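You operate a simulated robot arm through the tools that you are given. There is no shell and no other tool. Be economical: measure what you need, move in short steps, check, and stop when the job is done.

You are at the controls of a simulated two-armed robot. One attempt, no reset.

Task
On the top of the test bench, fold the white cloth in half, so that it is half as long.

The check looks at the end state, three seconds after you hand in, the way a careful person would. Anything else that was tipped, shoved, dropped, spilled or broken makes it a failure. Flat cloth is picked up by pressing the open fingertips on it (5 to 10 N) and closing them slowly along it; thin cloth reads only 2 to 8 mm in the jaws.

Robot
Two 7-joint arms with two-finger parallel grippers on one trunk, on a base that drives. Base frame: it is fixed to the floor where the robot stands at the start and does not move with it; the origin is under the middle of the robot, x ahead of it, y to its left, z up. Readings come in cm, degrees, newtons and seconds.
The left shoulder is at the start at [7, 13.4, 115.1], the right one opposite. Places, roughly: top of the test bench [70, 40, 80]. Payload 1.57 kg a hand.
The TCP of each hand is the grasp point between the finger pads, 3 cm short of the fingertips. In the tool frame z runs along the fingers and y along their closing line. The gripper opens to 8 cm. The fingers are 1.7 cm wide and 1.2 cm thick; the gripper's body (4 by 8.2 cm) begins 8 cm behind the TCP.
Orientation is that of the tool frame in the base frame, as a unit quaternion [x, y, z, w]. With the fingers straight down and closing along the base's y, the tool's x points along the base's -x, its y along +y and its z along -z.

Tools
- The arms move only by the tool move_arm. It takes "left_moves", "right_moves" or both (then of equal length, played together; a hand with none holds still); each is text: rows parted by semicolons, each of 7 numbers parted by spaces: the shift along the base's x, y, z in units of 25 mm (1.0 is 25 mm), then the turn, a rotation vector about the base's x, y, z in units of 5 degrees (1.0 is 5 degrees), then the gripper command, from -1 (shut) to 1 (fully open), values between in proportion. In form: dx dy dz ax ay az gripper; .... A call has 1 to 10 rows; each row shifts and turns the commanded pose from where the row before left it. A call with a number of a shift or a turn outside -1 to 1 is refused whole. Rows are played at 5 a second. More than 5 cm and 8.6 degrees between two rows, or a gripper value outside its range, and nothing of the call is played. A pose out of reach is approached as far as the arm can. The call stops where the force on the tool passes 40 N (or 10 N more than at its start, if that is more) or the arm is blocked; 0.2 s more then pass. The fingers move at their own pace (about 15.3 cm/s each) and stop on an object; they squeeze with about 23 N. The grip force told is the motor's: it shows also when the fingers shut on nothing. Time passes only in rows, and 0.2 s behind the last, so rows that do not move let the fingers close. The reply holds the time, the measured pose of the TCP, the force on the tool along the base axes, the opening and the grip force, in the units named above and with some noise, and new pictures: "pictures" is both (left out), scene, wrist or none (wrist: the cameras of the hands that moved).
- Cameras (640 x 400 px; columns grow to the right, rows downward): "scene" is now at [13.58, -1.64, 135.59]; the picture's right is [-0.21, -0.98, 0.00], its down [-0.70, 0.15, -0.70] and it looks along [0.68, -0.15, -0.71] (base axes); focal length 274 px, centre (320, 200). "left" rides on the left gripper at [7.2, 0.7, -12.2] in its tool frame; the picture's right is [-0.09, 1.00, 0.00], its down [-0.84, -0.08, -0.54] and it looks along [-0.54, -0.05, 0.84] (tool axes); focal length 238 px, centre (320, 200). "right" rides on the right gripper at [7.2, -0.7, -12.2] in its tool frame; the picture's right is [0.09, 1.00, 0.00], its down [-0.84, 0.08, -0.54] and it looks along [-0.54, 0.05, 0.84] (tool axes); focal length 238 px, centre (320, 200). There is no depth. A picture from a camera that has moved, and an enlarged one, comes with that camera's place and axes in the base frame and with its lens. The place of the scene camera against the robot may be out by one fixed shift of up to 1.2 cm in any direction.
- lift_body(by): slides the trunk up (or, below 0, down) by that many cm; the arms and the scene camera ride with it, the base frame stays. It gives what a move gives, with no picture.
- drive_base(legs): drives the robot by 1 to 6 legs, each [ahead, left, turn to the left] in cm, cm and degrees, along the robot's own axes; the way and the turn of a leg run together, so that a leg with both is an arc; at most 150 cm and 180 degrees a leg. The arms and the cameras ride along, it lands a little off, and it stops where it bumps. It gives what a move gives, and a new picture of the scene camera.
- pan_tilt(pan, tilt): turns the head with the scene camera to pan (to the left, within 86 degrees either way) and tilt (down, from -29 to 69), counted from straight ahead of the robot. It gives what a move gives, and a new picture of the scene camera.
- inspect(camera, box): a new picture of the part [left, top, right, bottom] of that camera's present view, enlarged. No time passes.
- finish_job(): hands the job in; it is judged then, once.

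Go step by step. Nothing tells you exact positions but the pictures and the camera data: compare them with the known pose of the tool, close in by small moves and look again before you grip or let go. The budget is 120 turns and 260 pictures, counting those below and the enlarged ones. Unless the task says otherwise, let go and move clear before handing in, and close with one line.

The tools are called after "Request:" as name(argument=value, ...) on one line, values as JSON. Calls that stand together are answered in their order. move_arm: Moves the arms, as the interface text tells. Its arguments: {"type":"object","properties":{"left_moves":{"type":"string"},"right_moves":{"type":"string"},"pictures":{"type":"string","enum":["both","scene","wrist","none"]}},"required":[]} The other tools are called the same way: lift_body (by) slides the trunk up or down; drive_base (legs) drives the base; pan_tilt (pan, tilt) turns the head that bears the scene camera; inspect (camera, box) takes an enlarged picture of a part of a camera's view; finish_job () hands the job in.

At the start:

```text
time_s: 0.0
left_tcp_pos: [48.83, 20.01, 109.17]
left_ee_rot: [-0.001, 1.0, 0.0, 0.0]
left_contact_force: [-0.4, 0.0, 0.2]
left_opening: 7.97
left_gripper_force: 0.1
right_tcp_pos: [41.57, -16.84, 107.18]
right_ee_rot: [0.0, 1.0, 0.0, 0.0]
right_contact_force: [0.0, -0.8, -0.1]
right_opening: 8.0
right_gripper_force: 0.1
trunk travel left (down, up): [-72.5, 21.5]
robot x, y, heading: [-0.06, 0.28, 0.1]
head pan, tilt: [-12.3, 45.5]
```

scene: 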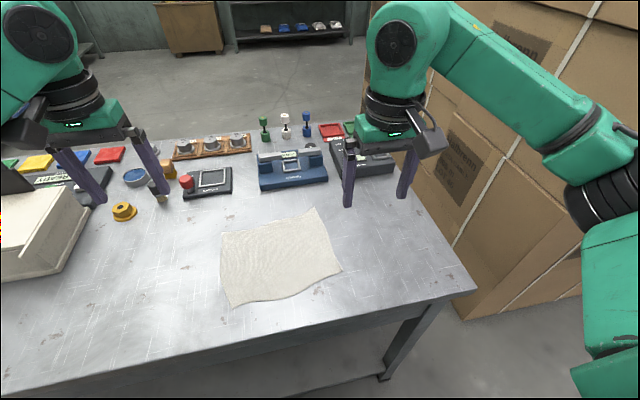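
right: 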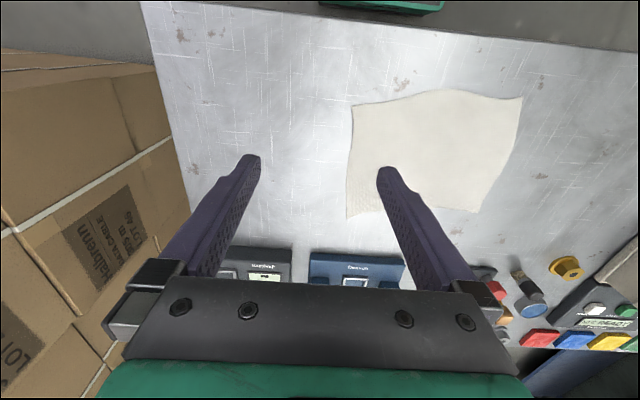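
left: 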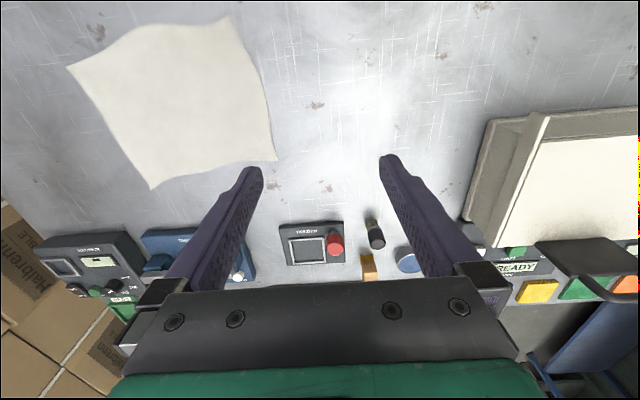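

The white cloth lies at roughly A(60.6,13.9), B(64,-11.4), C(44,-13.3) and D(40.4,11.2), about 25 cm long along y and 20 cm along x. I plan to take the left (+y) edge with both hands, left hand far and right hand near, and fold it onto the right edge. First I look down to see how much room there is to drive closer.

Request:
pan_tilt(pan=0, tilt=69)

```text
time_s: 0.9
left_tcp_pos: [48.87, 19.97, 109.13]
left_ee_rot: [-0.001, 1.0, 0.0, 0.0]
left_contact_force: [0.1, 0.9, -0.4]
left_opening: 8.0
left_gripper_force: 0.0
right_tcp_pos: [41.46, -17.0, 107.21]
right_ee_rot: [0.0, 1.0, 0.0, -0.001]
right_contact_force: [-1.5, 0.2, -0.6]
right_opening: 8.01
right_gripper_force: 0.1
trunk travel left (down, up): [-72.5, 21.5]
robot x, y, heading: [-0.36, 0.54, 0.1]
head pan, tilt: [0.0, 68.8]
camera scene: at [11.27, 0.08, 132.77], right [0.0, -1.0, 0.0], down [-0.93, 0.0, -0.36], along [0.36, 0.0, -0.93], focal length 274 px, centre (320, 200)
```

scene: 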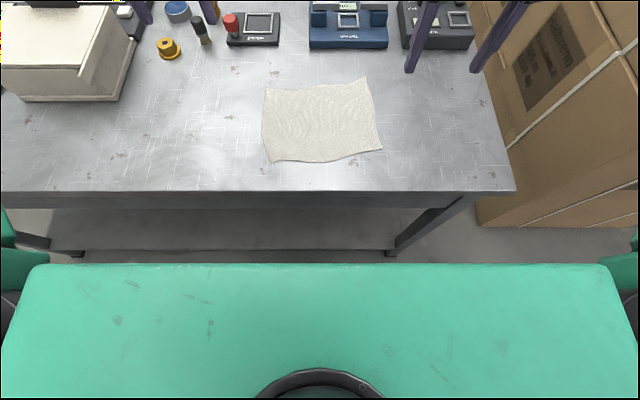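

The cloth corners agree with the first estimate, and there is free floor ahead of the base. I shift right and slightly ahead so the left hand can reach the far right corner.

Request:
drive_base(legs=[[0, -10, 0], [5, 0, 0]])

```text
time_s: 2.5
left_tcp_pos: [53.25, 10.35, 109.22]
left_ee_rot: [-0.001, 1.0, -0.002, 0.002]
left_contact_force: [-0.6, -0.9, 0.2]
left_opening: 8.0
left_gripper_force: 0.0
right_tcp_pos: [45.91, -26.62, 107.41]
right_ee_rot: [-0.001, 1.0, -0.001, 0.001]
right_contact_force: [-0.3, -0.2, 1.5]
right_opening: 8.0
right_gripper_force: 0.1
trunk travel left (down, up): [-72.5, 21.5]
robot x, y, heading: [4.92, -9.56, -0.1]
head pan, tilt: [0.0, 68.8]
camera scene: at [15.57, -9.62, 132.82], right [0.0, -1.0, 0.0], down [-0.93, 0.0, -0.37], along [0.37, 0.0, -0.93], focal length 274 px, centre (320, 200)
```

scene: 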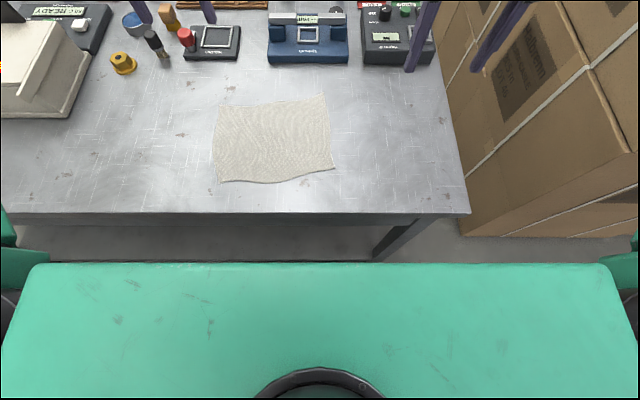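

The drive was clean. Next I turn both hands 90° so they close along x (along the cloth edge) with their cameras on the +y side, moving them towards the left edge.

Request:
move_arm(left_moves="0.2 0.1 -0.2 0 0 -1 1;0.2 0.1 -0.2 0 0 -1 1;0.2 0.1 -0.2 0 0 -1 1;0.2 0.1 -0.2 0 0 -1 1;0.2 0.1 -0.2 0 0 -1 1;0.2 0.1 -0.2 0 0 -1 1;0.2 0.1 -0.2 0 0 -1 1;0.2 0.1 -0.2 0 0 -1 1;0.1 0.1 -0.2 0 0 -1 1;0.1 0.1 -0.2 0 0 -1 1", right_moves="-0.05 0.4 0 0 0 -1 1;-0.05 0.4 0 0 0 -1 1;-0.05 0.4 0 0 0 -1 1;-0.05 0.4 0 0 0 -1 1;-0.05 0.4 0 0 0 -1 1;-0.05 0.4 0 0 0 -1 1;-0.05 0.4 0 0 0 -1 1;-0.05 0.4 0 0 0 -1 1;-0.05 0.4 0 0 0 -1 1;-0.05 0.4 0 0 0 -1 1", pictures="none")

Request:
move_arm(left_moves="0 0 -0.2 0 0 -1 1;0 0 -0.2 0 0 -1 1;0 0 -0.2 0 0 -1 1;0 0 -0.2 0 0 -1 1;0 0 -0.2 0 0 -1 1;0 0 -0.2 0 0 -1 1;0 0 -0.2 0 0 -1 1;0 0 -0.2 0 0 -1 1", right_moves="-0.05 0.5 0 0 0 -1 1;-0.05 0.5 0 0 0 -1 1;-0.05 0.5 0 0 0 -1 1;-0.05 0.5 0 0 0 -1 1;-0.05 0.5 0 0 0 -1 1;-0.05 0.5 0 0 0 -1 1;-0.05 0.5 0 0 0 -1 1;-0.05 0.5 0 0 0 -1 1")

```text
time_s: 4.7
left_tcp_pos: [58.07, 12.97, 104.03]
left_ee_rot: [0.422, 0.907, 0.0, 0.0]
left_contact_force: [-0.6, 0.0, -0.2]
left_opening: 8.0
left_gripper_force: 0.0
right_tcp_pos: [45.29, -16.63, 107.29]
right_ee_rot: [0.423, 0.906, -0.001, 0.0]
right_contact_force: [0.7, 0.7, 0.0]
right_opening: 7.99
right_gripper_force: 0.0
trunk travel left (down, up): [-72.5, 21.5]
robot x, y, heading: [4.5, -10.0, -0.1]
head pan, tilt: [0.0, 68.8]
```

```text
time_s: 6.5
left_tcp_pos: [58.06, 12.75, 100.02]
left_ee_rot: [0.706, 0.708, -0.001, 0.0]
left_contact_force: [-0.8, -0.2, -0.3]
left_opening: 7.99
left_gripper_force: 0.0
right_tcp_pos: [44.09, -6.94, 107.26]
right_ee_rot: [0.708, 0.706, 0.0, 0.0]
right_contact_force: [-0.5, 0.6, 0.4]
right_opening: 8.0
right_gripper_force: 0.1
trunk travel left (down, up): [-72.5, 21.5]
robot x, y, heading: [4.94, -9.61, 0.1]
head pan, tilt: [0.0, 68.8]
camera scene: at [16.11, -9.66, 132.77], right [0.0, -1.0, 0.0], down [-0.93, 0.0, -0.36], along [0.36, 0.0, -0.93], focal length 274 px, centre (320, 200)
camera right: at [43.55, 0.31, 119.52], right [1.0, 0.09, 0.0], down [0.08, -0.84, 0.54], along [0.05, -0.54, -0.84], focal length 238 px, centre (320, 200)
camera left: at [58.69, 19.89, 112.31], right [1.0, -0.09, 0.0], down [-0.08, -0.84, 0.54], along [-0.05, -0.54, -0.84], focal length 238 px, centre (320, 200)
```

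scene: 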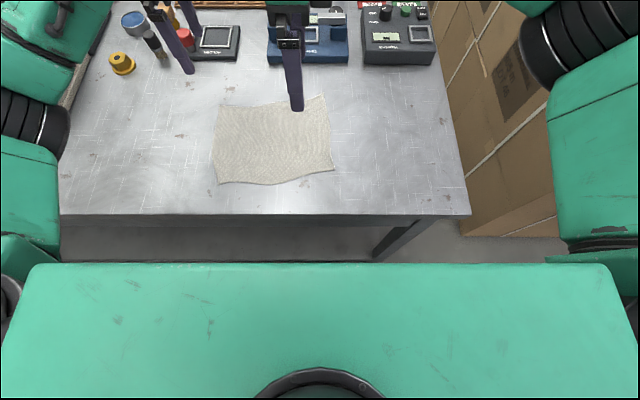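
right: 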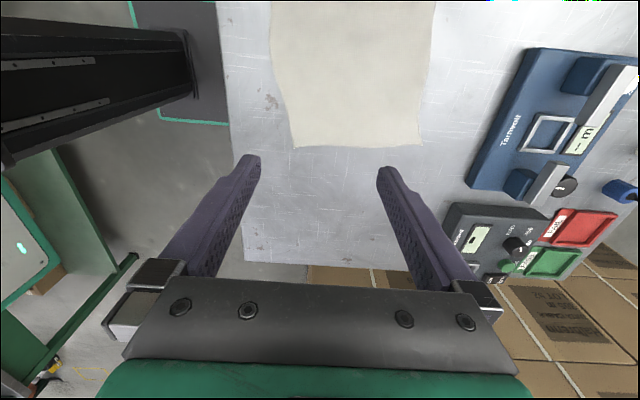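
left: 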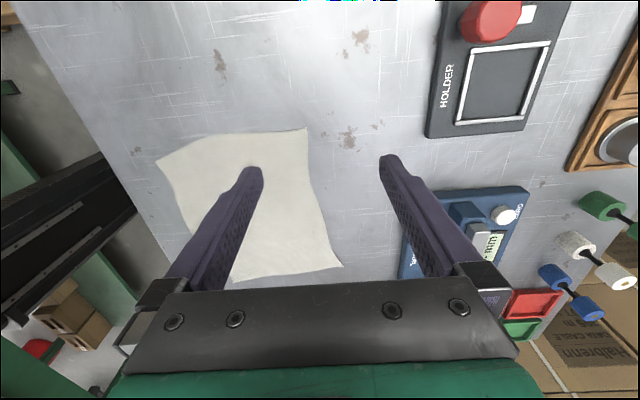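

Comparing the wrist and scene views, the bench top must be nearer z≈84. That puts the corners at about A(56.5,12.1), D(37,9.6), B(60,-10.8) and C(40.6,-12.9). I bring the hands above the two left-edge corners with the fingers half open and check.

Request:
move_arm(left_moves="-0.212 -0.078 -0.5 0 0 0 0;-0.212 -0.078 -0.5 0 0 0 0;-0.212 -0.078 -0.5 0 0 0 0;-0.212 -0.078 -0.5 0 0 0 -0.1;-0.212 -0.078 -0.5 0 0 0 -0.1;-0.212 -0.078 -0.5 0 0 0 -0.1;-0.212 -0.078 -0.5 0 0 0 -0.1;-0.212 -0.078 -0.3 0 0 0 -0.1", right_moves="-0.22 0.817 -0.5 0 0 0 0;-0.22 0.817 -0.5 0 0 0 0;-0.22 0.817 -0.5 0 0 0 0;-0.22 0.817 -0.6 0 0 0 -0.1;-0.22 0.817 -0.8 0 0 0 -0.1;-0.22 0.817 -0.8 0 0 0 -0.1;-0.22 0.817 -0.8 0 0 0 -0.1;-0.22 0.817 -0.8 0 0 0 -0.1")

```text
time_s: 7.9
left_tcp_pos: [55.15, 12.35, 93.19]
left_ee_rot: [0.7, 0.714, -0.002, -0.003]
left_contact_force: [1.0, 0.9, 0.1]
left_opening: 3.61
left_gripper_force: 0.1
right_tcp_pos: [41.36, 3.98, 99.32]
right_ee_rot: [0.704, 0.71, -0.004, 0.0]
right_contact_force: [-3.7, -2.2, 0.1]
right_opening: 3.64
right_gripper_force: 0.0
trunk travel left (down, up): [-72.5, 21.5]
robot x, y, heading: [4.64, -9.74, 0.1]
head pan, tilt: [0.0, 68.8]
stopped in row 6 (right hand): the force on the tool passed its limit (the readings are from after the stop); the commanded pose is now the measured one
camera scene: at [16.1, -9.61, 132.77], right [0.0, -1.0, 0.0], down [-0.93, 0.0, -0.36], along [0.36, 0.0, -0.93], focal length 274 px, centre (320, 200)
camera right: at [40.59, 11.3, 111.53], right [0.99, 0.1, -0.01], down [0.09, -0.83, 0.55], along [0.05, -0.54, -0.84], focal length 238 px, centre (320, 200)
camera left: at [55.72, 19.45, 105.45], right [1.0, -0.07, -0.01], down [-0.06, -0.84, 0.54], along [-0.04, -0.54, -0.84], focal length 238 px, centre (320, 200)
```

scene: 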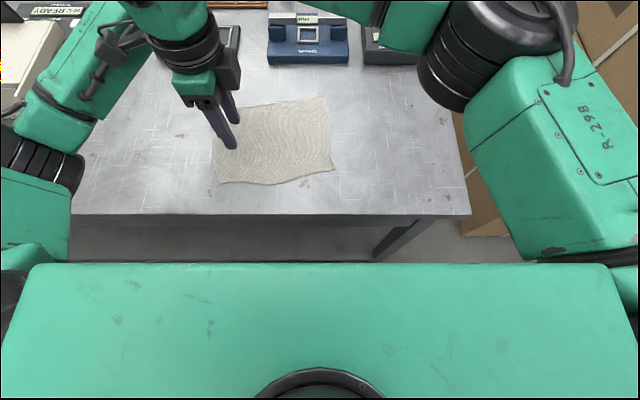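
right: 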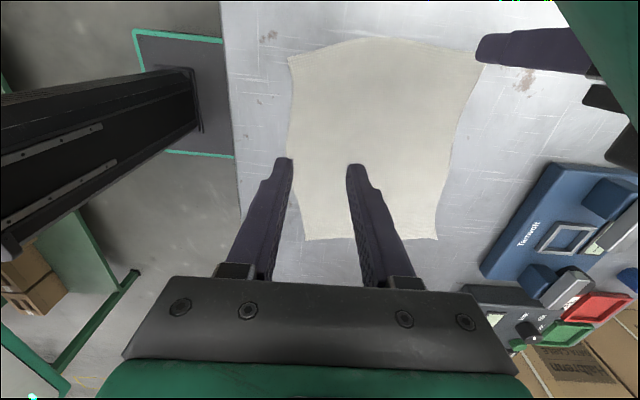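
left: 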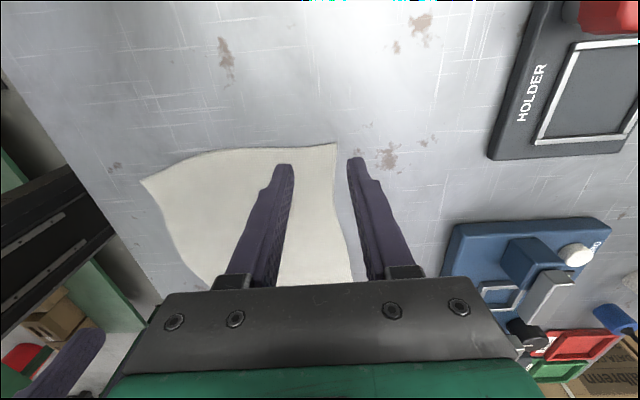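

The right hand stopped on a contact at y≈4, probably against the left arm or hand. I'll look closer before moving on.

Request:
inspect(camera="scene", box=[0, 0, 320, 200])

Request:
pan_tilt(pan=20, tilt=35)

```text
2.00 times, centred on (160, 100) of scene
camera zoom: at [16.1, -9.61, 132.77], right [0.0, -1.0, 0.0], down [-0.93, 0.0, -0.36], along [0.36, 0.0, -0.93], focal length 547 px, centre (640, 400)
```

zoom: 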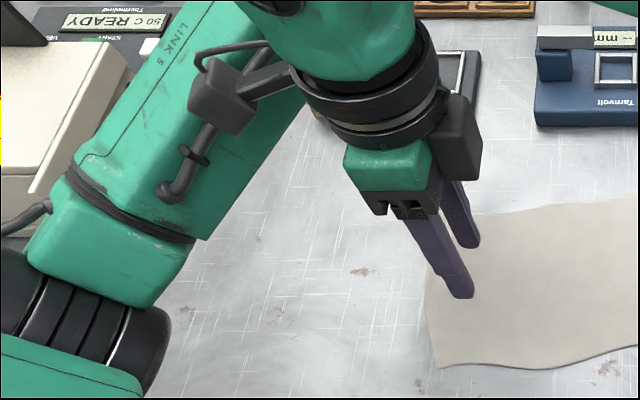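

```text
time_s: 8.8
left_tcp_pos: [55.17, 12.23, 93.21]
left_ee_rot: [0.701, 0.713, -0.001, -0.002]
left_contact_force: [0.2, 0.5, -0.2]
left_opening: 3.58
left_gripper_force: 0.1
right_tcp_pos: [41.3, 4.02, 99.4]
right_ee_rot: [0.705, 0.71, -0.003, 0.001]
right_contact_force: [-9.6, -7.3, 1.4]
right_opening: 3.6
right_gripper_force: 0.0
trunk travel left (down, up): [-72.5, 21.5]
robot x, y, heading: [4.79, -9.78, 0.2]
head pan, tilt: [20.0, 35.0]
camera scene: at [18.78, -6.72, 137.13], right [0.34, -0.94, 0.0], down [-0.54, -0.2, -0.82], along [0.77, 0.28, -0.57], focal length 274 px, centre (320, 200)
```

scene: 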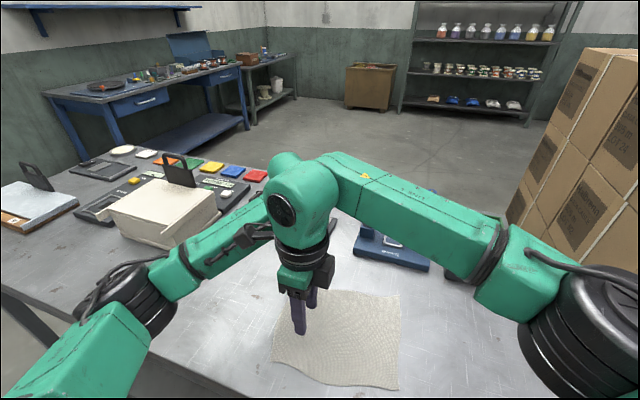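

The right wrist and camera bumped the left forearm, both being about 20 cm above the fingertips. I'll back the right hand off and tilt it 30° so its wrist leans towards -y, which leaves clearance when it comes in again.

Request:
move_arm(right_moves="0 -0.8 0.2 0 0 0 -0.1;0 -0.8 0 0 0 0 -0.1;0 -0.8 0 0 0 0 -0.1;0 0 0 1 0 0 -0.1;0 0 0 1 0 0 -0.1;0 0 0 1 0 0 -0.1;0 0 0 1 0 0 -0.1;0 0 0 1 0 0 -0.1;0 0 0 1 0 0 -0.1", pictures="scene")

```text
time_s: 10.8
left_tcp_pos: [55.22, 12.19, 93.27]
left_ee_rot: [0.701, 0.713, -0.001, -0.003]
left_contact_force: [0.9, 0.0, -0.4]
left_opening: 3.61
left_gripper_force: 0.0
right_tcp_pos: [41.35, -2.02, 99.81]
right_ee_rot: [0.681, 0.686, 0.181, -0.183]
right_contact_force: [0.0, 0.0, -0.2]
right_opening: 3.61
right_gripper_force: 0.0
trunk travel left (down, up): [-72.5, 21.5]
robot x, y, heading: [5.02, -10.03, -0.1]
head pan, tilt: [20.0, 35.0]
camera scene: at [18.78, -6.82, 137.14], right [0.34, -0.94, 0.0], down [-0.54, -0.2, -0.82], along [0.77, 0.28, -0.57], focal length 274 px, centre (320, 200)
```

scene: 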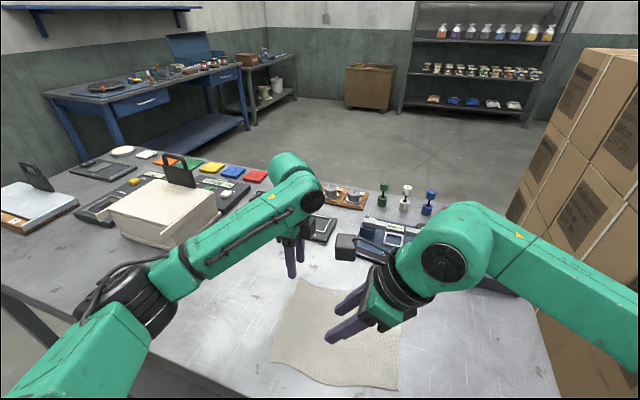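

The arms now have good clearance. I bring both hands over the grip points, just above the cloth.

Request:
move_arm(left_moves="-0.1 -0.07 -0.2 0 0 0 -0.1;-0.1 -0.07 -0.2 0 0 0 -0.1;-0.1 -0.07 -0.2 0 0 0 -0.1;-0.1 -0.07 -0.2 0 0 0 -0.1;-0.1 -0.07 -0.2 0 0 0 -0.1;-0.07 -0.05 -0.1 0 0 0 -0.1", right_moves="-0.11 0.67 -0.45 0 0 0 -0.1;-0.11 0.67 -0.45 0 0 0 -0.1;-0.11 0.67 -0.45 0 0 0 -0.1;-0.11 0.67 -0.45 0 0 0 -0.1;-0.11 0.67 -0.45 0 0 0 -0.1;-0.11 0.67 -0.45 0 0 0 -0.1")

```text
time_s: 12.2
left_tcp_pos: [53.8, 11.31, 90.4]
left_ee_rot: [0.701, 0.713, -0.001, -0.002]
left_contact_force: [-0.5, 0.5, 0.3]
left_opening: 3.61
left_gripper_force: 0.1
right_tcp_pos: [39.59, 8.19, 93.19]
right_ee_rot: [0.68, 0.687, 0.18, -0.182]
right_contact_force: [0.3, -0.4, -0.4]
right_opening: 3.61
right_gripper_force: 0.0
trunk travel left (down, up): [-72.5, 21.5]
robot x, y, heading: [4.98, -9.87, -0.2]
head pan, tilt: [20.0, 35.0]
camera scene: at [18.78, -6.62, 137.14], right [0.34, -0.94, 0.0], down [-0.54, -0.2, -0.82], along [0.77, 0.28, -0.57], focal length 274 px, centre (320, 200)
camera right: at [38.87, 8.27, 107.39], right [1.0, 0.09, 0.04], down [0.09, -0.99, 0.06], along [0.05, -0.05, -1.0], focal length 238 px, centre (320, 200)
camera left: at [54.33, 18.38, 102.74], right [1.0, -0.07, -0.01], down [-0.06, -0.84, 0.54], along [-0.05, -0.54, -0.84], focal length 238 px, centre (320, 200)
```

scene: 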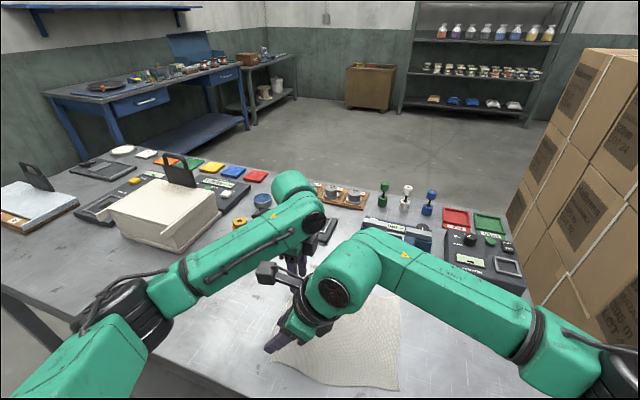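
right: 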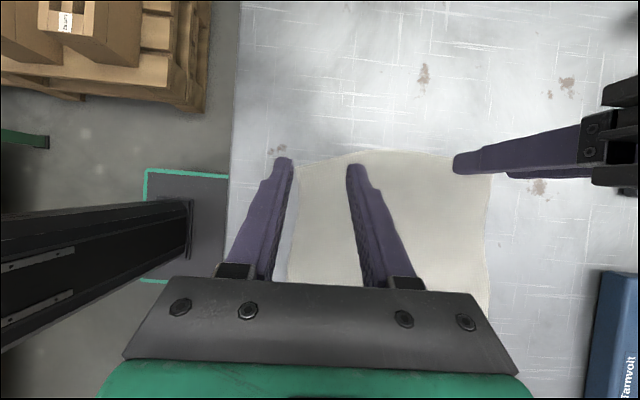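
left: 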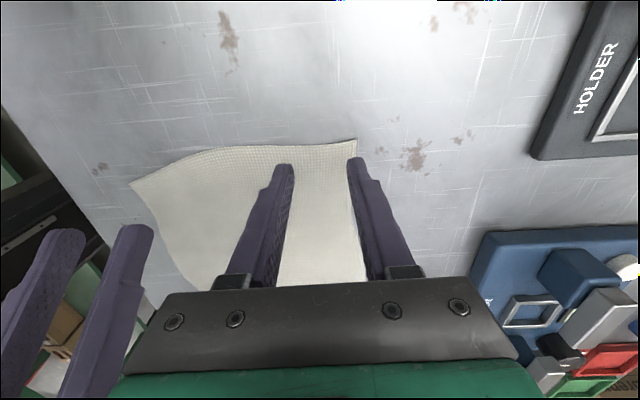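

Some fingertips would land right on the cloth edge, so I shift both hands slightly inward. I then descend most of the way and check again.

Request:
move_arm(left_moves="-0.16 0 0 0 0 0 -0.2;-0.16 0 -0.2 0 0 0 -0.2;0 0 -0.2 0 0 0 -0.2;0 0 -0.2 0 0 0 -0.2;0 0 -0.2 0 0 0 -0.2", right_moves="0.3 0.1 -0.2 0 0 0 -0.2;0.3 0.1 -0.4 0 0 0 -0.2;0 0 -0.4 0 0 0 -0.2;0 0 -0.4 0 0 0 -0.2;0 0 -0.3 0 0 0 -0.2", pictures="wrist")

```text
time_s: 13.4
left_tcp_pos: [52.95, 11.16, 88.43]
left_ee_rot: [0.701, 0.713, -0.001, -0.003]
left_contact_force: [-0.1, 0.7, 0.5]
left_opening: 3.19
left_gripper_force: 0.1
right_tcp_pos: [41.14, 8.52, 88.73]
right_ee_rot: [0.682, 0.685, 0.18, -0.182]
right_contact_force: [0.0, -0.6, -0.7]
right_opening: 3.2
right_gripper_force: 0.1
trunk travel left (down, up): [-72.5, 21.5]
robot x, y, heading: [4.88, -9.93, -0.1]
head pan, tilt: [20.0, 35.0]
camera right: at [40.54, 8.74, 102.96], right [1.0, 0.09, 0.04], down [0.08, -0.99, 0.06], along [0.05, -0.05, -1.0], focal length 238 px, centre (320, 200)
camera left: at [53.5, 18.25, 100.76], right [1.0, -0.08, -0.01], down [-0.06, -0.84, 0.54], along [-0.05, -0.54, -0.84], focal length 238 px, centre (320, 200)
```

right: 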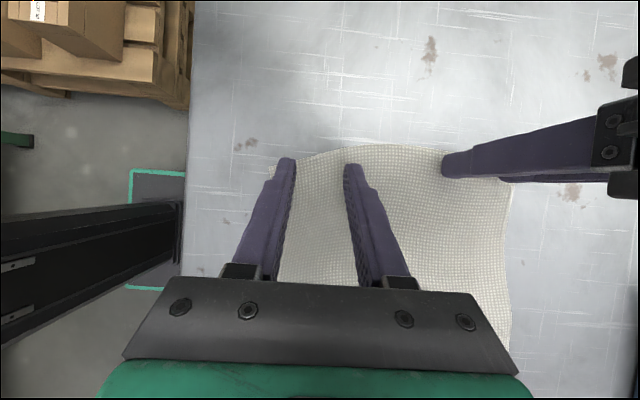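
left: 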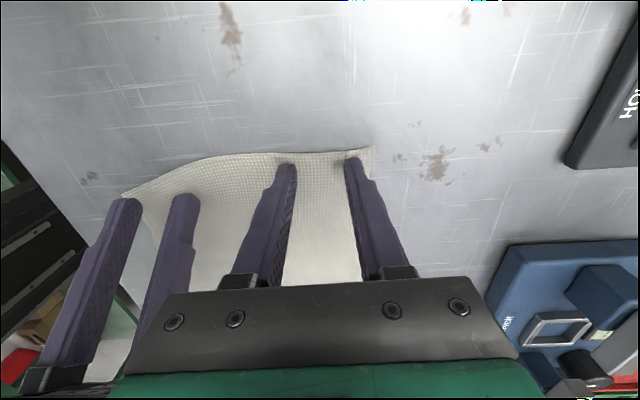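

The placement looks good on both hands. I now lower in small steps until contact.

Request:
move_arm(left_moves="0 0 -0.1 0 0 0 -0.2;0 0 -0.1 0 0 0 -0.2;0 0 0 0 0 0 -0.2", right_moves="0 0 -0.1 0 0 0 -0.2;0 0 -0.1 0 0 0 -0.2;0 0 0 0 0 0 -0.2", pictures="none")

Request:
move_arm(left_moves="0 0 -0.1 0 0 0 -0.2;0 0 -0.1 0 0 0 -0.2;0 0 0 0 0 0 -0.2", right_moves="0 0 -0.1 0 0 0 -0.2;0 0 -0.1 0 0 0 -0.2;0 0 0 0 0 0 -0.2", pictures="none")

```text
time_s: 14.2
left_tcp_pos: [52.91, 11.19, 88.17]
left_ee_rot: [0.701, 0.713, 0.001, -0.002]
left_contact_force: [1.4, 0.7, 9.7]
left_opening: 3.22
left_gripper_force: 0.0
right_tcp_pos: [41.13, 8.63, 88.38]
right_ee_rot: [0.682, 0.685, 0.182, -0.182]
right_contact_force: [0.8, 0.3, -0.1]
right_opening: 3.19
right_gripper_force: 0.0
trunk travel left (down, up): [-72.5, 21.5]
robot x, y, heading: [4.71, -9.82, 0.1]
head pan, tilt: [20.0, 35.0]
```

```text
time_s: 15.0
left_tcp_pos: [52.9, 11.21, 88.15]
left_ee_rot: [0.7, 0.714, 0.006, 0.002]
left_contact_force: [-3.6, 1.4, 18.7]
left_opening: 3.32
left_gripper_force: 1.4
right_tcp_pos: [40.99, 8.7, 88.18]
right_ee_rot: [0.68, 0.686, 0.183, -0.184]
right_contact_force: [-1.5, 0.8, 7.8]
right_opening: 3.22
right_gripper_force: 0.0
trunk travel left (down, up): [-72.5, 21.5]
robot x, y, heading: [4.84, -9.88, 0.1]
head pan, tilt: [20.0, 35.0]
stopped in row 3 (left hand): the force on the tool passed its limit (the readings are from after the stop); the commanded pose is now the measured one
```

Both are in contact, with the surface at about z=85. The left pressed a bit hard and its command was reset, so I read the forces at rest.

Request:
move_arm(left_moves="0 0 0 0 0 0 -0.2;0 0 0 0 0 0 -0.2", right_moves="0 0 0 0 0 0 -0.2;0 0 0 0 0 0 -0.2", pictures="none")

```text
time_s: 15.6
left_tcp_pos: [52.89, 11.11, 88.14]
left_ee_rot: [0.7, 0.714, 0.005, 0.003]
left_contact_force: [1.7, 0.5, 26.9]
left_opening: 3.12
left_gripper_force: 0.1
right_tcp_pos: [40.87, 8.5, 88.12]
right_ee_rot: [0.68, 0.686, 0.183, -0.182]
right_contact_force: [1.1, 2.2, 10.3]
right_opening: 3.17
right_gripper_force: 0.0
trunk travel left (down, up): [-72.5, 21.5]
robot x, y, heading: [5.09, -10.17, 0.2]
head pan, tilt: [20.0, 35.0]
```

The left presses at 27 N, so I ease it up to reach the 5–10 N range.

Request:
move_arm(left_moves="0 0 0.12 0 0 0 -0.2;0 0 0 0 0 0 -0.2", right_moves="0 0 0 0 0 0 -0.2;0 0 0 0 0 0 -0.2", pictures="none")

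```text
time_s: 16.2
left_tcp_pos: [52.84, 11.17, 88.23]
left_ee_rot: [0.7, 0.714, 0.004, -0.001]
left_contact_force: [1.0, 0.2, 7.4]
left_opening: 3.16
left_gripper_force: 0.0
right_tcp_pos: [40.96, 8.59, 88.16]
right_ee_rot: [0.681, 0.685, 0.184, -0.183]
right_contact_force: [-2.2, -1.4, 19.6]
right_opening: 3.22
right_gripper_force: 0.1
trunk travel left (down, up): [-72.5, 21.5]
robot x, y, heading: [5.24, -9.95, 0.0]
head pan, tilt: [20.0, 35.0]
```

The left is at 7 N and the right rose to 20 N. I ease the right slightly and close both slowly.

Request:
move_arm(left_moves="0 0 0 0 0 0 -0.25;0 0 0 0 0 0 -0.33;0 0 0 0 0 0 -0.41;0 0 0 0 0 0 -0.49;0 0 0 0 0 0 -0.57;0 0 0 0 0 0 -0.65;0 0 0 0 0 0 -0.73;0 0 0 0 0 0 -0.82;0 0 0 0 0 0 -0.91;0 0 0 0 0 0 -1", right_moves="0 0 0.06 0 0 0 -0.25;0 0 0 0 0 0 -0.33;0 0 0 0 0 0 -0.41;0 0 0 0 0 0 -0.49;0 0 0 0 0 0 -0.57;0 0 0 0 0 0 -0.65;0 0 0 0 0 0 -0.73;0 0 0 0 0 0 -0.82;0 0 0 0 0 0 -0.91;0 0 0 0 0 0 -1")

```text
time_s: 18.4
left_tcp_pos: [52.94, 11.19, 88.21]
left_ee_rot: [0.7, 0.714, 0.003, 0.0]
left_contact_force: [0.5, 0.6, 2.1]
left_opening: 0.0
left_gripper_force: 21.3
right_tcp_pos: [41.06, 8.56, 88.15]
right_ee_rot: [0.68, 0.686, 0.182, -0.183]
right_contact_force: [-0.2, 0.3, 15.3]
right_opening: 0.21
right_gripper_force: 23.3
trunk travel left (down, up): [-72.5, 21.5]
robot x, y, heading: [5.19, -9.84, 0.1]
head pan, tilt: [20.0, 35.0]
camera scene: at [18.55, -6.85, 137.17], right [0.34, -0.94, 0.0], down [-0.54, -0.2, -0.82], along [0.77, 0.28, -0.57], focal length 274 px, centre (320, 200)
camera right: at [40.38, 8.66, 102.31], right [1.0, 0.09, 0.05], down [0.08, -1.0, 0.05], along [0.05, -0.05, -1.0], focal length 238 px, centre (320, 200)
camera left: at [53.41, 18.23, 100.48], right [1.0, -0.07, 0.0], down [-0.06, -0.84, 0.54], along [-0.04, -0.54, -0.84], focal length 238 px, centre (320, 200)
```

scene: 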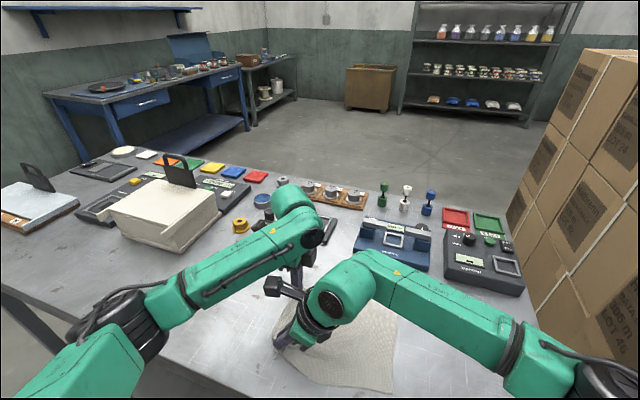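
right: 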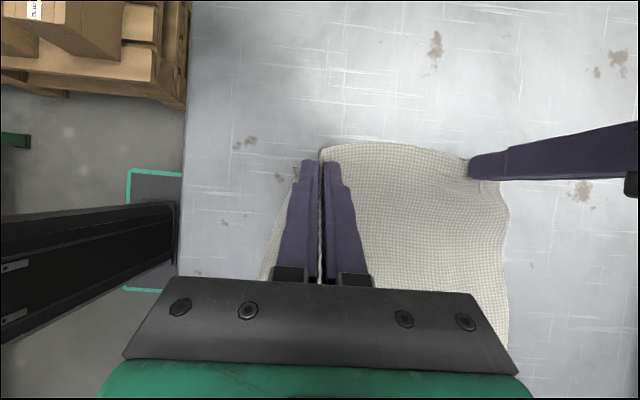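
left: 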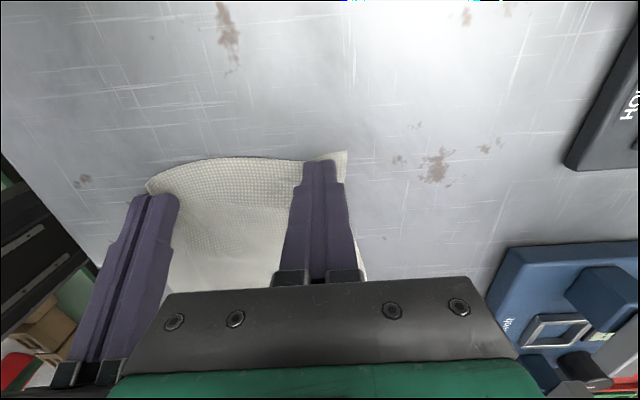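

The right hand holds the cloth (0.21 cm), but the left closed on nothing and the cloth shifted about 1.5 cm towards -x. I lift the left, reopen, shift it and press again a bit more firmly.

Request:
move_arm(left_moves="0 0 0.3 0 0 0 -1;-0.25 0 0 0 0 0 -0.6;-0.25 0 0 0 0 0 -0.25;0 0 -0.1 0 0 0 -0.25;0 0 -0.1 0 0 0 -0.25;0 0 0 0 0 0 -0.25", pictures="wrist")

```text
time_s: 19.8
left_tcp_pos: [51.91, 11.07, 88.35]
left_ee_rot: [0.701, 0.714, 0.003, 0.001]
left_contact_force: [0.6, 0.4, -0.2]
left_opening: 2.99
left_gripper_force: 0.0
right_tcp_pos: [41.11, 8.46, 88.14]
right_ee_rot: [0.68, 0.686, 0.182, -0.182]
right_contact_force: [-0.6, -0.6, 16.5]
right_opening: 0.19
right_gripper_force: 22.9
trunk travel left (down, up): [-72.5, 21.5]
robot x, y, heading: [4.76, -9.75, 0.1]
head pan, tilt: [20.0, 35.0]
camera left: at [52.2, 18.16, 100.71], right [1.0, -0.07, 0.0], down [-0.06, -0.84, 0.54], along [-0.04, -0.54, -0.84], focal length 238 px, centre (320, 200)
```

left: 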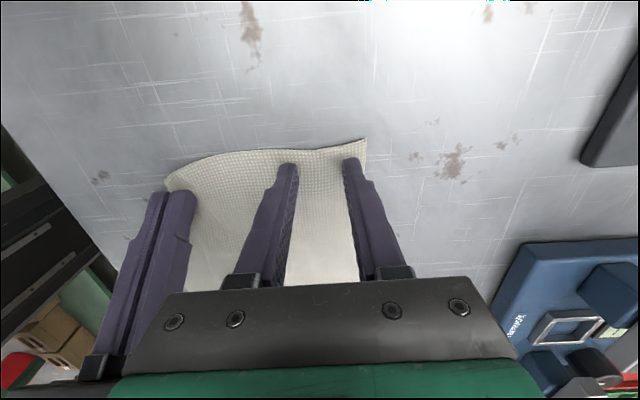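

Both left fingertips are over the cloth now, so I press down.

Request:
move_arm(left_moves="0 0 -0.1 0 0 0 -0.25;0 0 -0.06 0 0 0 -0.25;0 0 0 0 0 0 -0.25", pictures="none")

```text
time_s: 20.6
left_tcp_pos: [51.72, 11.14, 88.25]
left_ee_rot: [0.7, 0.714, 0.005, 0.002]
left_contact_force: [0.0, -0.1, 0.9]
left_opening: 2.98
left_gripper_force: 0.1
right_tcp_pos: [41.12, 8.64, 88.08]
right_ee_rot: [0.68, 0.686, 0.183, -0.182]
right_contact_force: [-2.8, -4.2, 8.3]
right_opening: 0.18
right_gripper_force: 22.8
trunk travel left (down, up): [-72.5, 21.5]
robot x, y, heading: [4.92, -9.41, 0.1]
head pan, tilt: [20.0, 35.0]
```

Request:
move_arm(left_moves="0 0 -0.1 0 0 0 -0.25;0 0 0 0 0 0 -0.25", pictures="none")

```text
time_s: 21.2
left_tcp_pos: [51.73, 11.09, 88.1]
left_ee_rot: [0.7, 0.714, 0.006, 0.003]
left_contact_force: [0.6, 0.8, 14.4]
left_opening: 2.96
left_gripper_force: 0.1
right_tcp_pos: [41.02, 8.52, 88.11]
right_ee_rot: [0.681, 0.686, 0.183, -0.181]
right_contact_force: [-3.2, -9.2, -2.1]
right_opening: 0.23
right_gripper_force: 22.8
trunk travel left (down, up): [-72.5, 21.5]
robot x, y, heading: [4.91, -9.67, 0.2]
head pan, tilt: [20.0, 35.0]
```

The left presses at 14 N, so I close it slowly.

Request:
move_arm(left_moves="0 0 0 0 0 0 -0.32;0 0 0 0 0 0 -0.39;0 0 0 0 0 0 -0.46;0 0 0 0 0 0 -0.53;0 0 0 0 0 0 -0.6;0 0 0 0 0 0 -0.68;0 0 0 0 0 0 -0.76;0 0 0 0 0 0 -0.84;0 0 0 0 0 0 -0.92;0 0 0 0 0 0 -1", pictures="wrist")

```text
time_s: 23.4
left_tcp_pos: [51.55, 11.06, 88.17]
left_ee_rot: [0.7, 0.715, 0.005, 0.003]
left_contact_force: [-19.1, -2.9, 23.8]
left_opening: 0.46
left_gripper_force: 23.0
right_tcp_pos: [40.92, 8.5, 88.18]
right_ee_rot: [0.68, 0.686, 0.183, -0.18]
right_contact_force: [-3.7, -29.1, -22.0]
right_opening: 0.27
right_gripper_force: 22.8
trunk travel left (down, up): [-72.5, 21.5]
robot x, y, heading: [4.96, -9.73, 0.3]
head pan, tilt: [20.0, 35.0]
camera left: at [52.0, 18.17, 100.45], right [1.0, -0.07, 0.01], down [-0.07, -0.84, 0.54], along [-0.03, -0.54, -0.84], focal length 238 px, centre (320, 200)
```

left: 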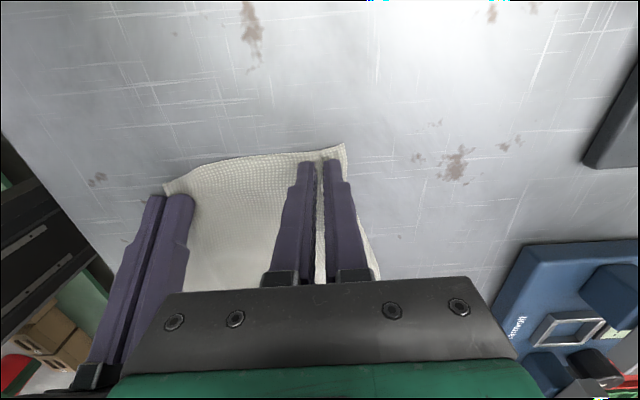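

Both hands hold the cloth now, 0.46 and 0.27 cm in the jaws. There is some side force on the right, so I lift slightly and check forces and view.

Request:
move_arm(left_moves="0 0 0.15 0 0 0 -1;0 0 0.2 0 0 0 -1;0 0 0.2 0 0 0 -1", right_moves="0 0 0.15 0 0 0 -1;0 0 0.2 0 0 0 -1;0 0 0.2 0 0 0 -1")

```text
time_s: 23.9
left_tcp_pos: [51.88, 11.3, 88.26]
left_ee_rot: [0.7, 0.714, 0.0, 0.0]
left_contact_force: [-11.3, -1.9, 4.5]
left_opening: 0.36
left_gripper_force: 23.4
right_tcp_pos: [41.45, 8.33, 88.17]
right_ee_rot: [0.681, 0.687, 0.179, -0.178]
right_contact_force: [3.2, -2.6, -5.3]
right_opening: 0.22
right_gripper_force: 22.8
trunk travel left (down, up): [-72.5, 21.5]
robot x, y, heading: [4.98, -9.8, 0.0]
head pan, tilt: [20.0, 35.0]
stopped in row 2 (right hand): the force on the tool passed its limit (the readings are from after the stop); the commanded pose is now the measured one
camera scene: at [18.73, -6.75, 137.1], right [0.34, -0.94, 0.0], down [-0.54, -0.2, -0.82], along [0.77, 0.28, -0.57], focal length 274 px, centre (320, 200)
camera right: at [40.56, 8.6, 102.4], right [0.99, 0.09, 0.05], down [0.08, -0.99, 0.07], along [0.05, -0.06, -1.0], focal length 238 px, centre (320, 200)
camera left: at [52.29, 18.28, 100.54], right [1.0, -0.07, 0.0], down [-0.06, -0.84, 0.54], along [-0.04, -0.54, -0.84], focal length 238 px, centre (320, 200)
```

scene: 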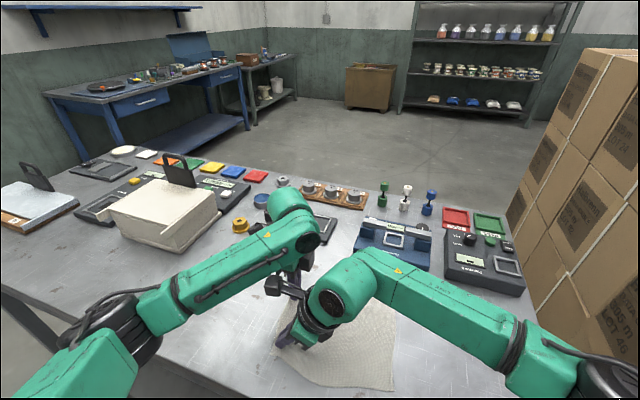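
right: 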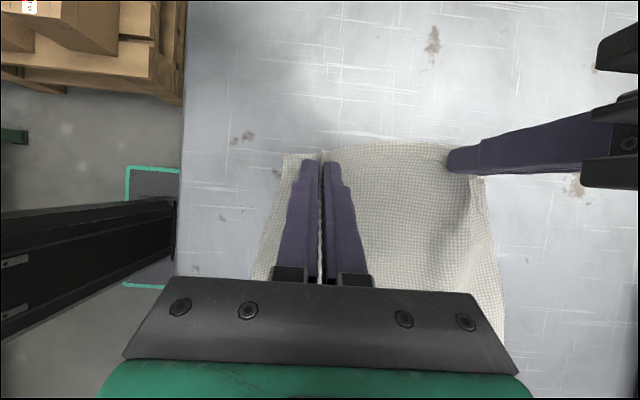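
left: 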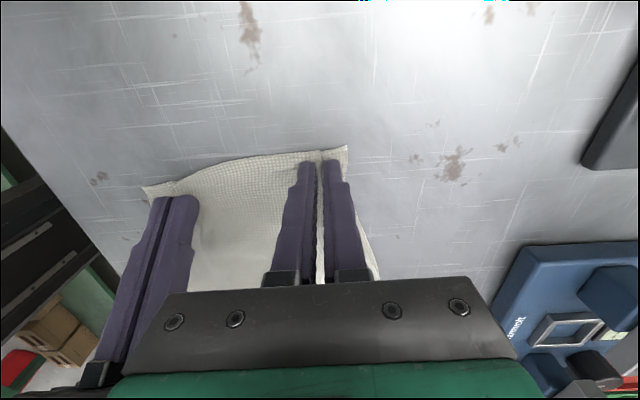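

The forces settled. I lift both hands together in a gentle arc towards -y.

Request:
move_arm(left_moves="0 -0.05 0.2 0 0 0 -1;0 -0.1 0.3 0 0 0 -1;0 -0.15 0.3 0 0 0 -1;0 -0.2 0.3 0 0 0 -1;0 -0.2 0.3 0 0 0 -1;0 -0.2 0.3 0 0 0 -1;0 -0.2 0.3 0 0 0 -1;0 -0.2 0.3 0 0 0 -1", right_moves="0 -0.05 0.2 0 0 0 -1;0 -0.1 0.3 0 0 0 -1;0 -0.15 0.3 0 0 0 -1;0 -0.2 0.3 0 0 0 -1;0 -0.2 0.3 0 0 0 -1;0 -0.2 0.3 0 0 0 -1;0 -0.2 0.3 0 0 0 -1;0 -0.2 0.3 0 0 0 -1")

```text
time_s: 25.7
left_tcp_pos: [51.87, 7.94, 93.9]
left_ee_rot: [0.7, 0.714, 0.0, 0.0]
left_contact_force: [-7.3, -1.1, 0.8]
left_opening: 0.24
left_gripper_force: 23.0
right_tcp_pos: [41.26, 5.04, 93.98]
right_ee_rot: [0.682, 0.686, 0.179, -0.179]
right_contact_force: [7.4, 1.0, -1.0]
right_opening: 0.19
right_gripper_force: 23.0
trunk travel left (down, up): [-72.5, 21.5]
robot x, y, heading: [5.02, -9.59, 0.3]
head pan, tilt: [20.0, 35.0]
camera scene: at [18.77, -6.77, 137.14], right [0.34, -0.94, 0.0], down [-0.54, -0.2, -0.82], along [0.77, 0.28, -0.57], focal length 274 px, centre (320, 200)
camera right: at [40.56, 5.32, 108.23], right [1.0, 0.09, 0.05], down [0.08, -0.99, 0.06], along [0.05, -0.06, -1.0], focal length 238 px, centre (320, 200)
camera left: at [52.34, 14.96, 106.22], right [1.0, -0.07, 0.0], down [-0.06, -0.84, 0.54], along [-0.04, -0.54, -0.84], focal length 238 px, centre (320, 200)
```

scene: 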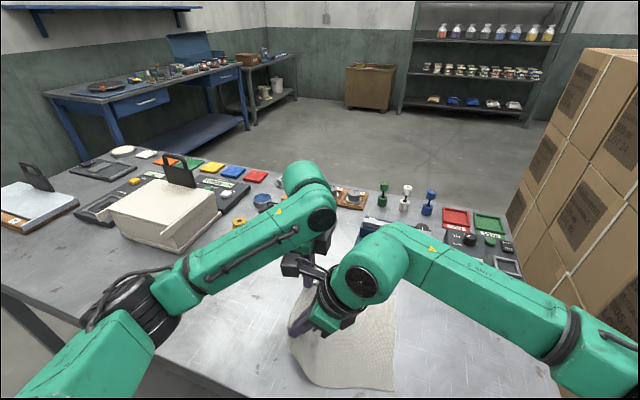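
right: 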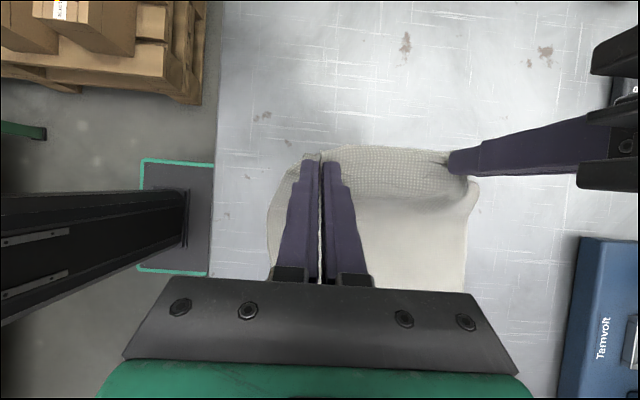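
left: 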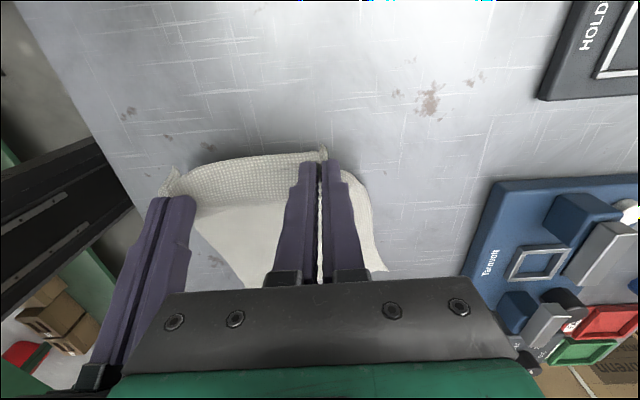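

The left edge is lifted evenly between the hands. I continue the arc over the middle, adding about 3.5 cm in +x because the right edge sits slightly further out.

Request:
move_arm(left_moves="0.07 -0.36 0.25 0 0 0 -1;0.07 -0.36 0.25 0 0 0 -1;0.07 -0.36 0.25 0 0 0 -1;0.07 -0.36 0.15 0 0 0 -1;0.07 -0.36 0 0 0 0 -1;0.07 -0.36 0 0 0 0 -1;0.07 -0.36 0 0 0 0 -1;0.07 -0.36 0 0 0 0 -1;0.07 -0.36 0 0 0 0 -1;0.07 -0.36 0 0 0 0 -1", right_moves="0.07 -0.36 0.25 0 0 0 -1;0.07 -0.36 0.25 0 0 0 -1;0.07 -0.36 0.25 0 0 0 -1;0.07 -0.36 0.15 0 0 0 -1;0.07 -0.36 0 0 0 0 -1;0.07 -0.36 0 0 0 0 -1;0.07 -0.36 0 0 0 0 -1;0.07 -0.36 0 0 0 0 -1;0.07 -0.36 0 0 0 0 -1;0.07 -0.36 0 0 0 0 -1")

```text
time_s: 27.9
left_tcp_pos: [53.78, -1.14, 96.18]
left_ee_rot: [0.699, 0.715, 0.001, 0.0]
left_contact_force: [-7.6, -1.2, -0.3]
left_opening: 0.24
left_gripper_force: 22.7
right_tcp_pos: [43.04, -3.96, 96.3]
right_ee_rot: [0.681, 0.687, 0.178, -0.18]
right_contact_force: [6.8, 1.3, -0.5]
right_opening: 0.22
right_gripper_force: 22.8
trunk travel left (down, up): [-72.5, 21.5]
robot x, y, heading: [4.84, -9.37, 0.2]
head pan, tilt: [20.0, 35.0]
camera scene: at [18.8, -6.82, 137.14], right [0.34, -0.94, 0.0], down [-0.54, -0.2, -0.82], along [0.77, 0.28, -0.57], focal length 274 px, centre (320, 200)
camera right: at [42.38, -3.67, 110.4], right [1.0, 0.09, 0.04], down [0.08, -0.99, 0.06], along [0.05, -0.06, -1.0], focal length 238 px, centre (320, 200)
camera left: at [54.14, 5.96, 108.58], right [1.0, -0.07, 0.0], down [-0.06, -0.84, 0.54], along [-0.04, -0.54, -0.84], focal length 238 px, centre (320, 200)
```

scene: 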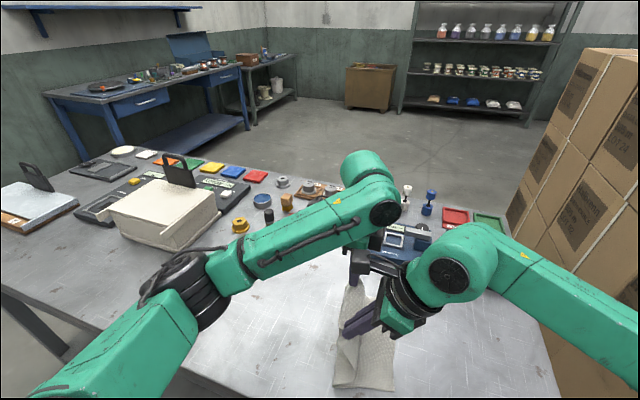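
right: 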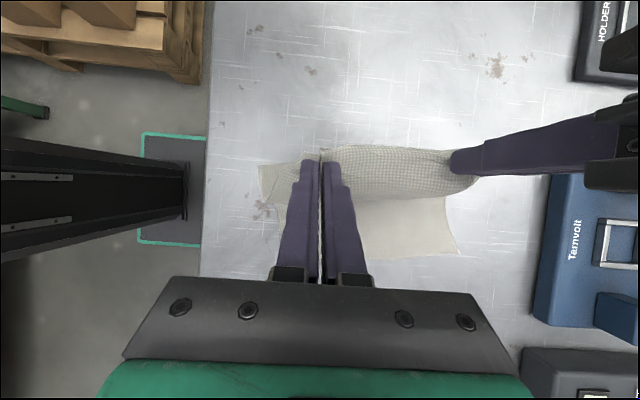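
left: 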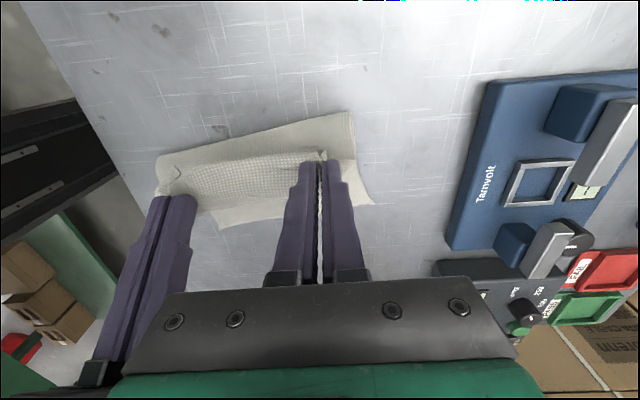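

The fold is shaping up well, with the right edge at B(59.5,-10) and C(40.3,-12.6). I lay the carried edge down onto it.

Request:
move_arm(left_moves="0.06 -0.4 -0.1 0 0 0 -1;0.06 -0.4 -0.2 0 0 0 -1;0.06 -0.4 -0.2 0 0 0 -1;0.06 -0.4 -0.3 0 0 0 -1;0.06 -0.4 -0.3 0 0 0 -1;0.06 -0.4 -0.35 0 0 0 -1;0.06 -0.35 -0.35 0 0 0 -1;0.06 -0.3 -0.35 0 0 0 -1;0.06 -0.2 -0.35 0 0 0 -1;0.06 -0.2 -0.35 0 0 0 -1", right_moves="0.06 -0.4 -0.1 0 0 0 -1;0.06 -0.4 -0.2 0 0 0 -1;0.06 -0.4 -0.2 0 0 0 -1;0.06 -0.4 -0.3 0 0 0 -1;0.06 -0.4 -0.3 0 0 0 -1;0.06 -0.4 -0.35 0 0 0 -1;0.06 -0.35 -0.35 0 0 0 -1;0.06 -0.3 -0.35 0 0 0 -1;0.06 -0.15 -0.35 0 0 0 -1;0.06 -0.15 -0.35 0 0 0 -1")

```text
time_s: 30.1
left_tcp_pos: [55.33, -9.86, 89.09]
left_ee_rot: [0.7, 0.714, 0.001, 0.001]
left_contact_force: [-6.9, -1.5, 0.5]
left_opening: 0.25
left_gripper_force: 22.7
right_tcp_pos: [44.68, -12.49, 89.17]
right_ee_rot: [0.682, 0.686, 0.179, -0.179]
right_contact_force: [6.0, 1.6, 0.1]
right_opening: 0.2
right_gripper_force: 22.6
trunk travel left (down, up): [-72.5, 21.5]
robot x, y, heading: [4.57, -9.66, 0.4]
head pan, tilt: [20.0, 35.0]
camera scene: at [18.8, -6.78, 137.14], right [0.34, -0.94, 0.0], down [-0.54, -0.2, -0.82], along [0.77, 0.28, -0.57], focal length 274 px, centre (320, 200)
camera right: at [43.93, -12.12, 103.33], right [1.0, 0.09, 0.05], down [0.08, -0.99, 0.06], along [0.05, -0.06, -1.0], focal length 238 px, centre (320, 200)
camera left: at [55.7, -2.76, 101.36], right [1.0, -0.07, 0.0], down [-0.06, -0.84, 0.54], along [-0.04, -0.54, -0.84], focal length 238 px, centre (320, 200)
```

scene: 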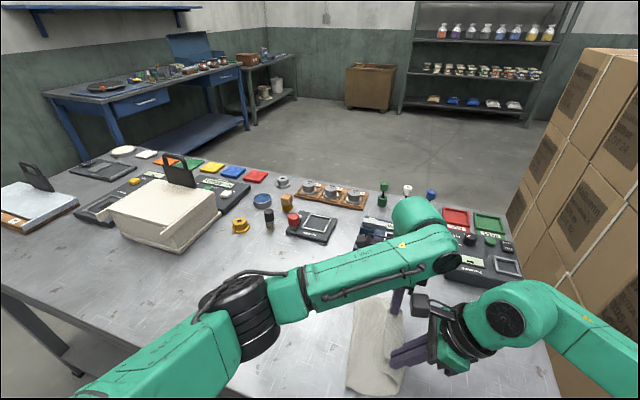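
right: 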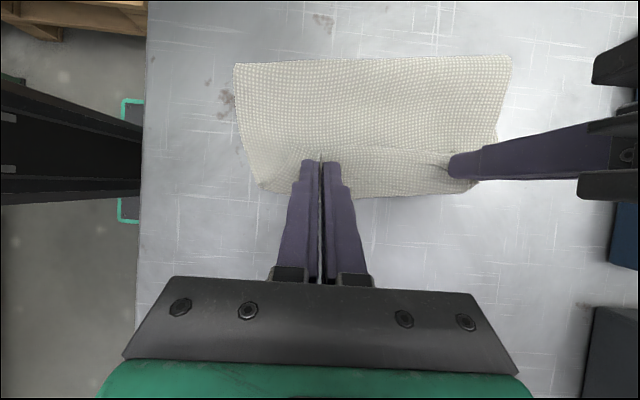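
left: 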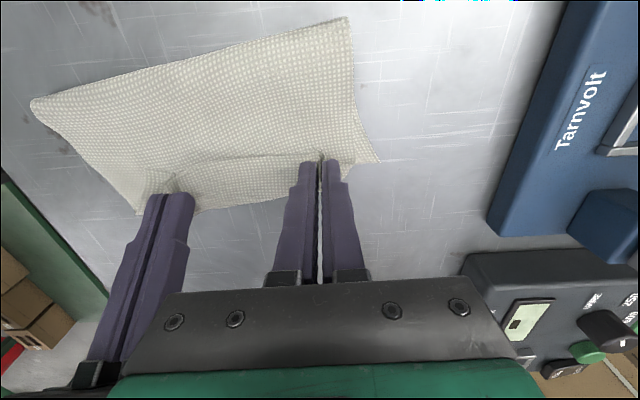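

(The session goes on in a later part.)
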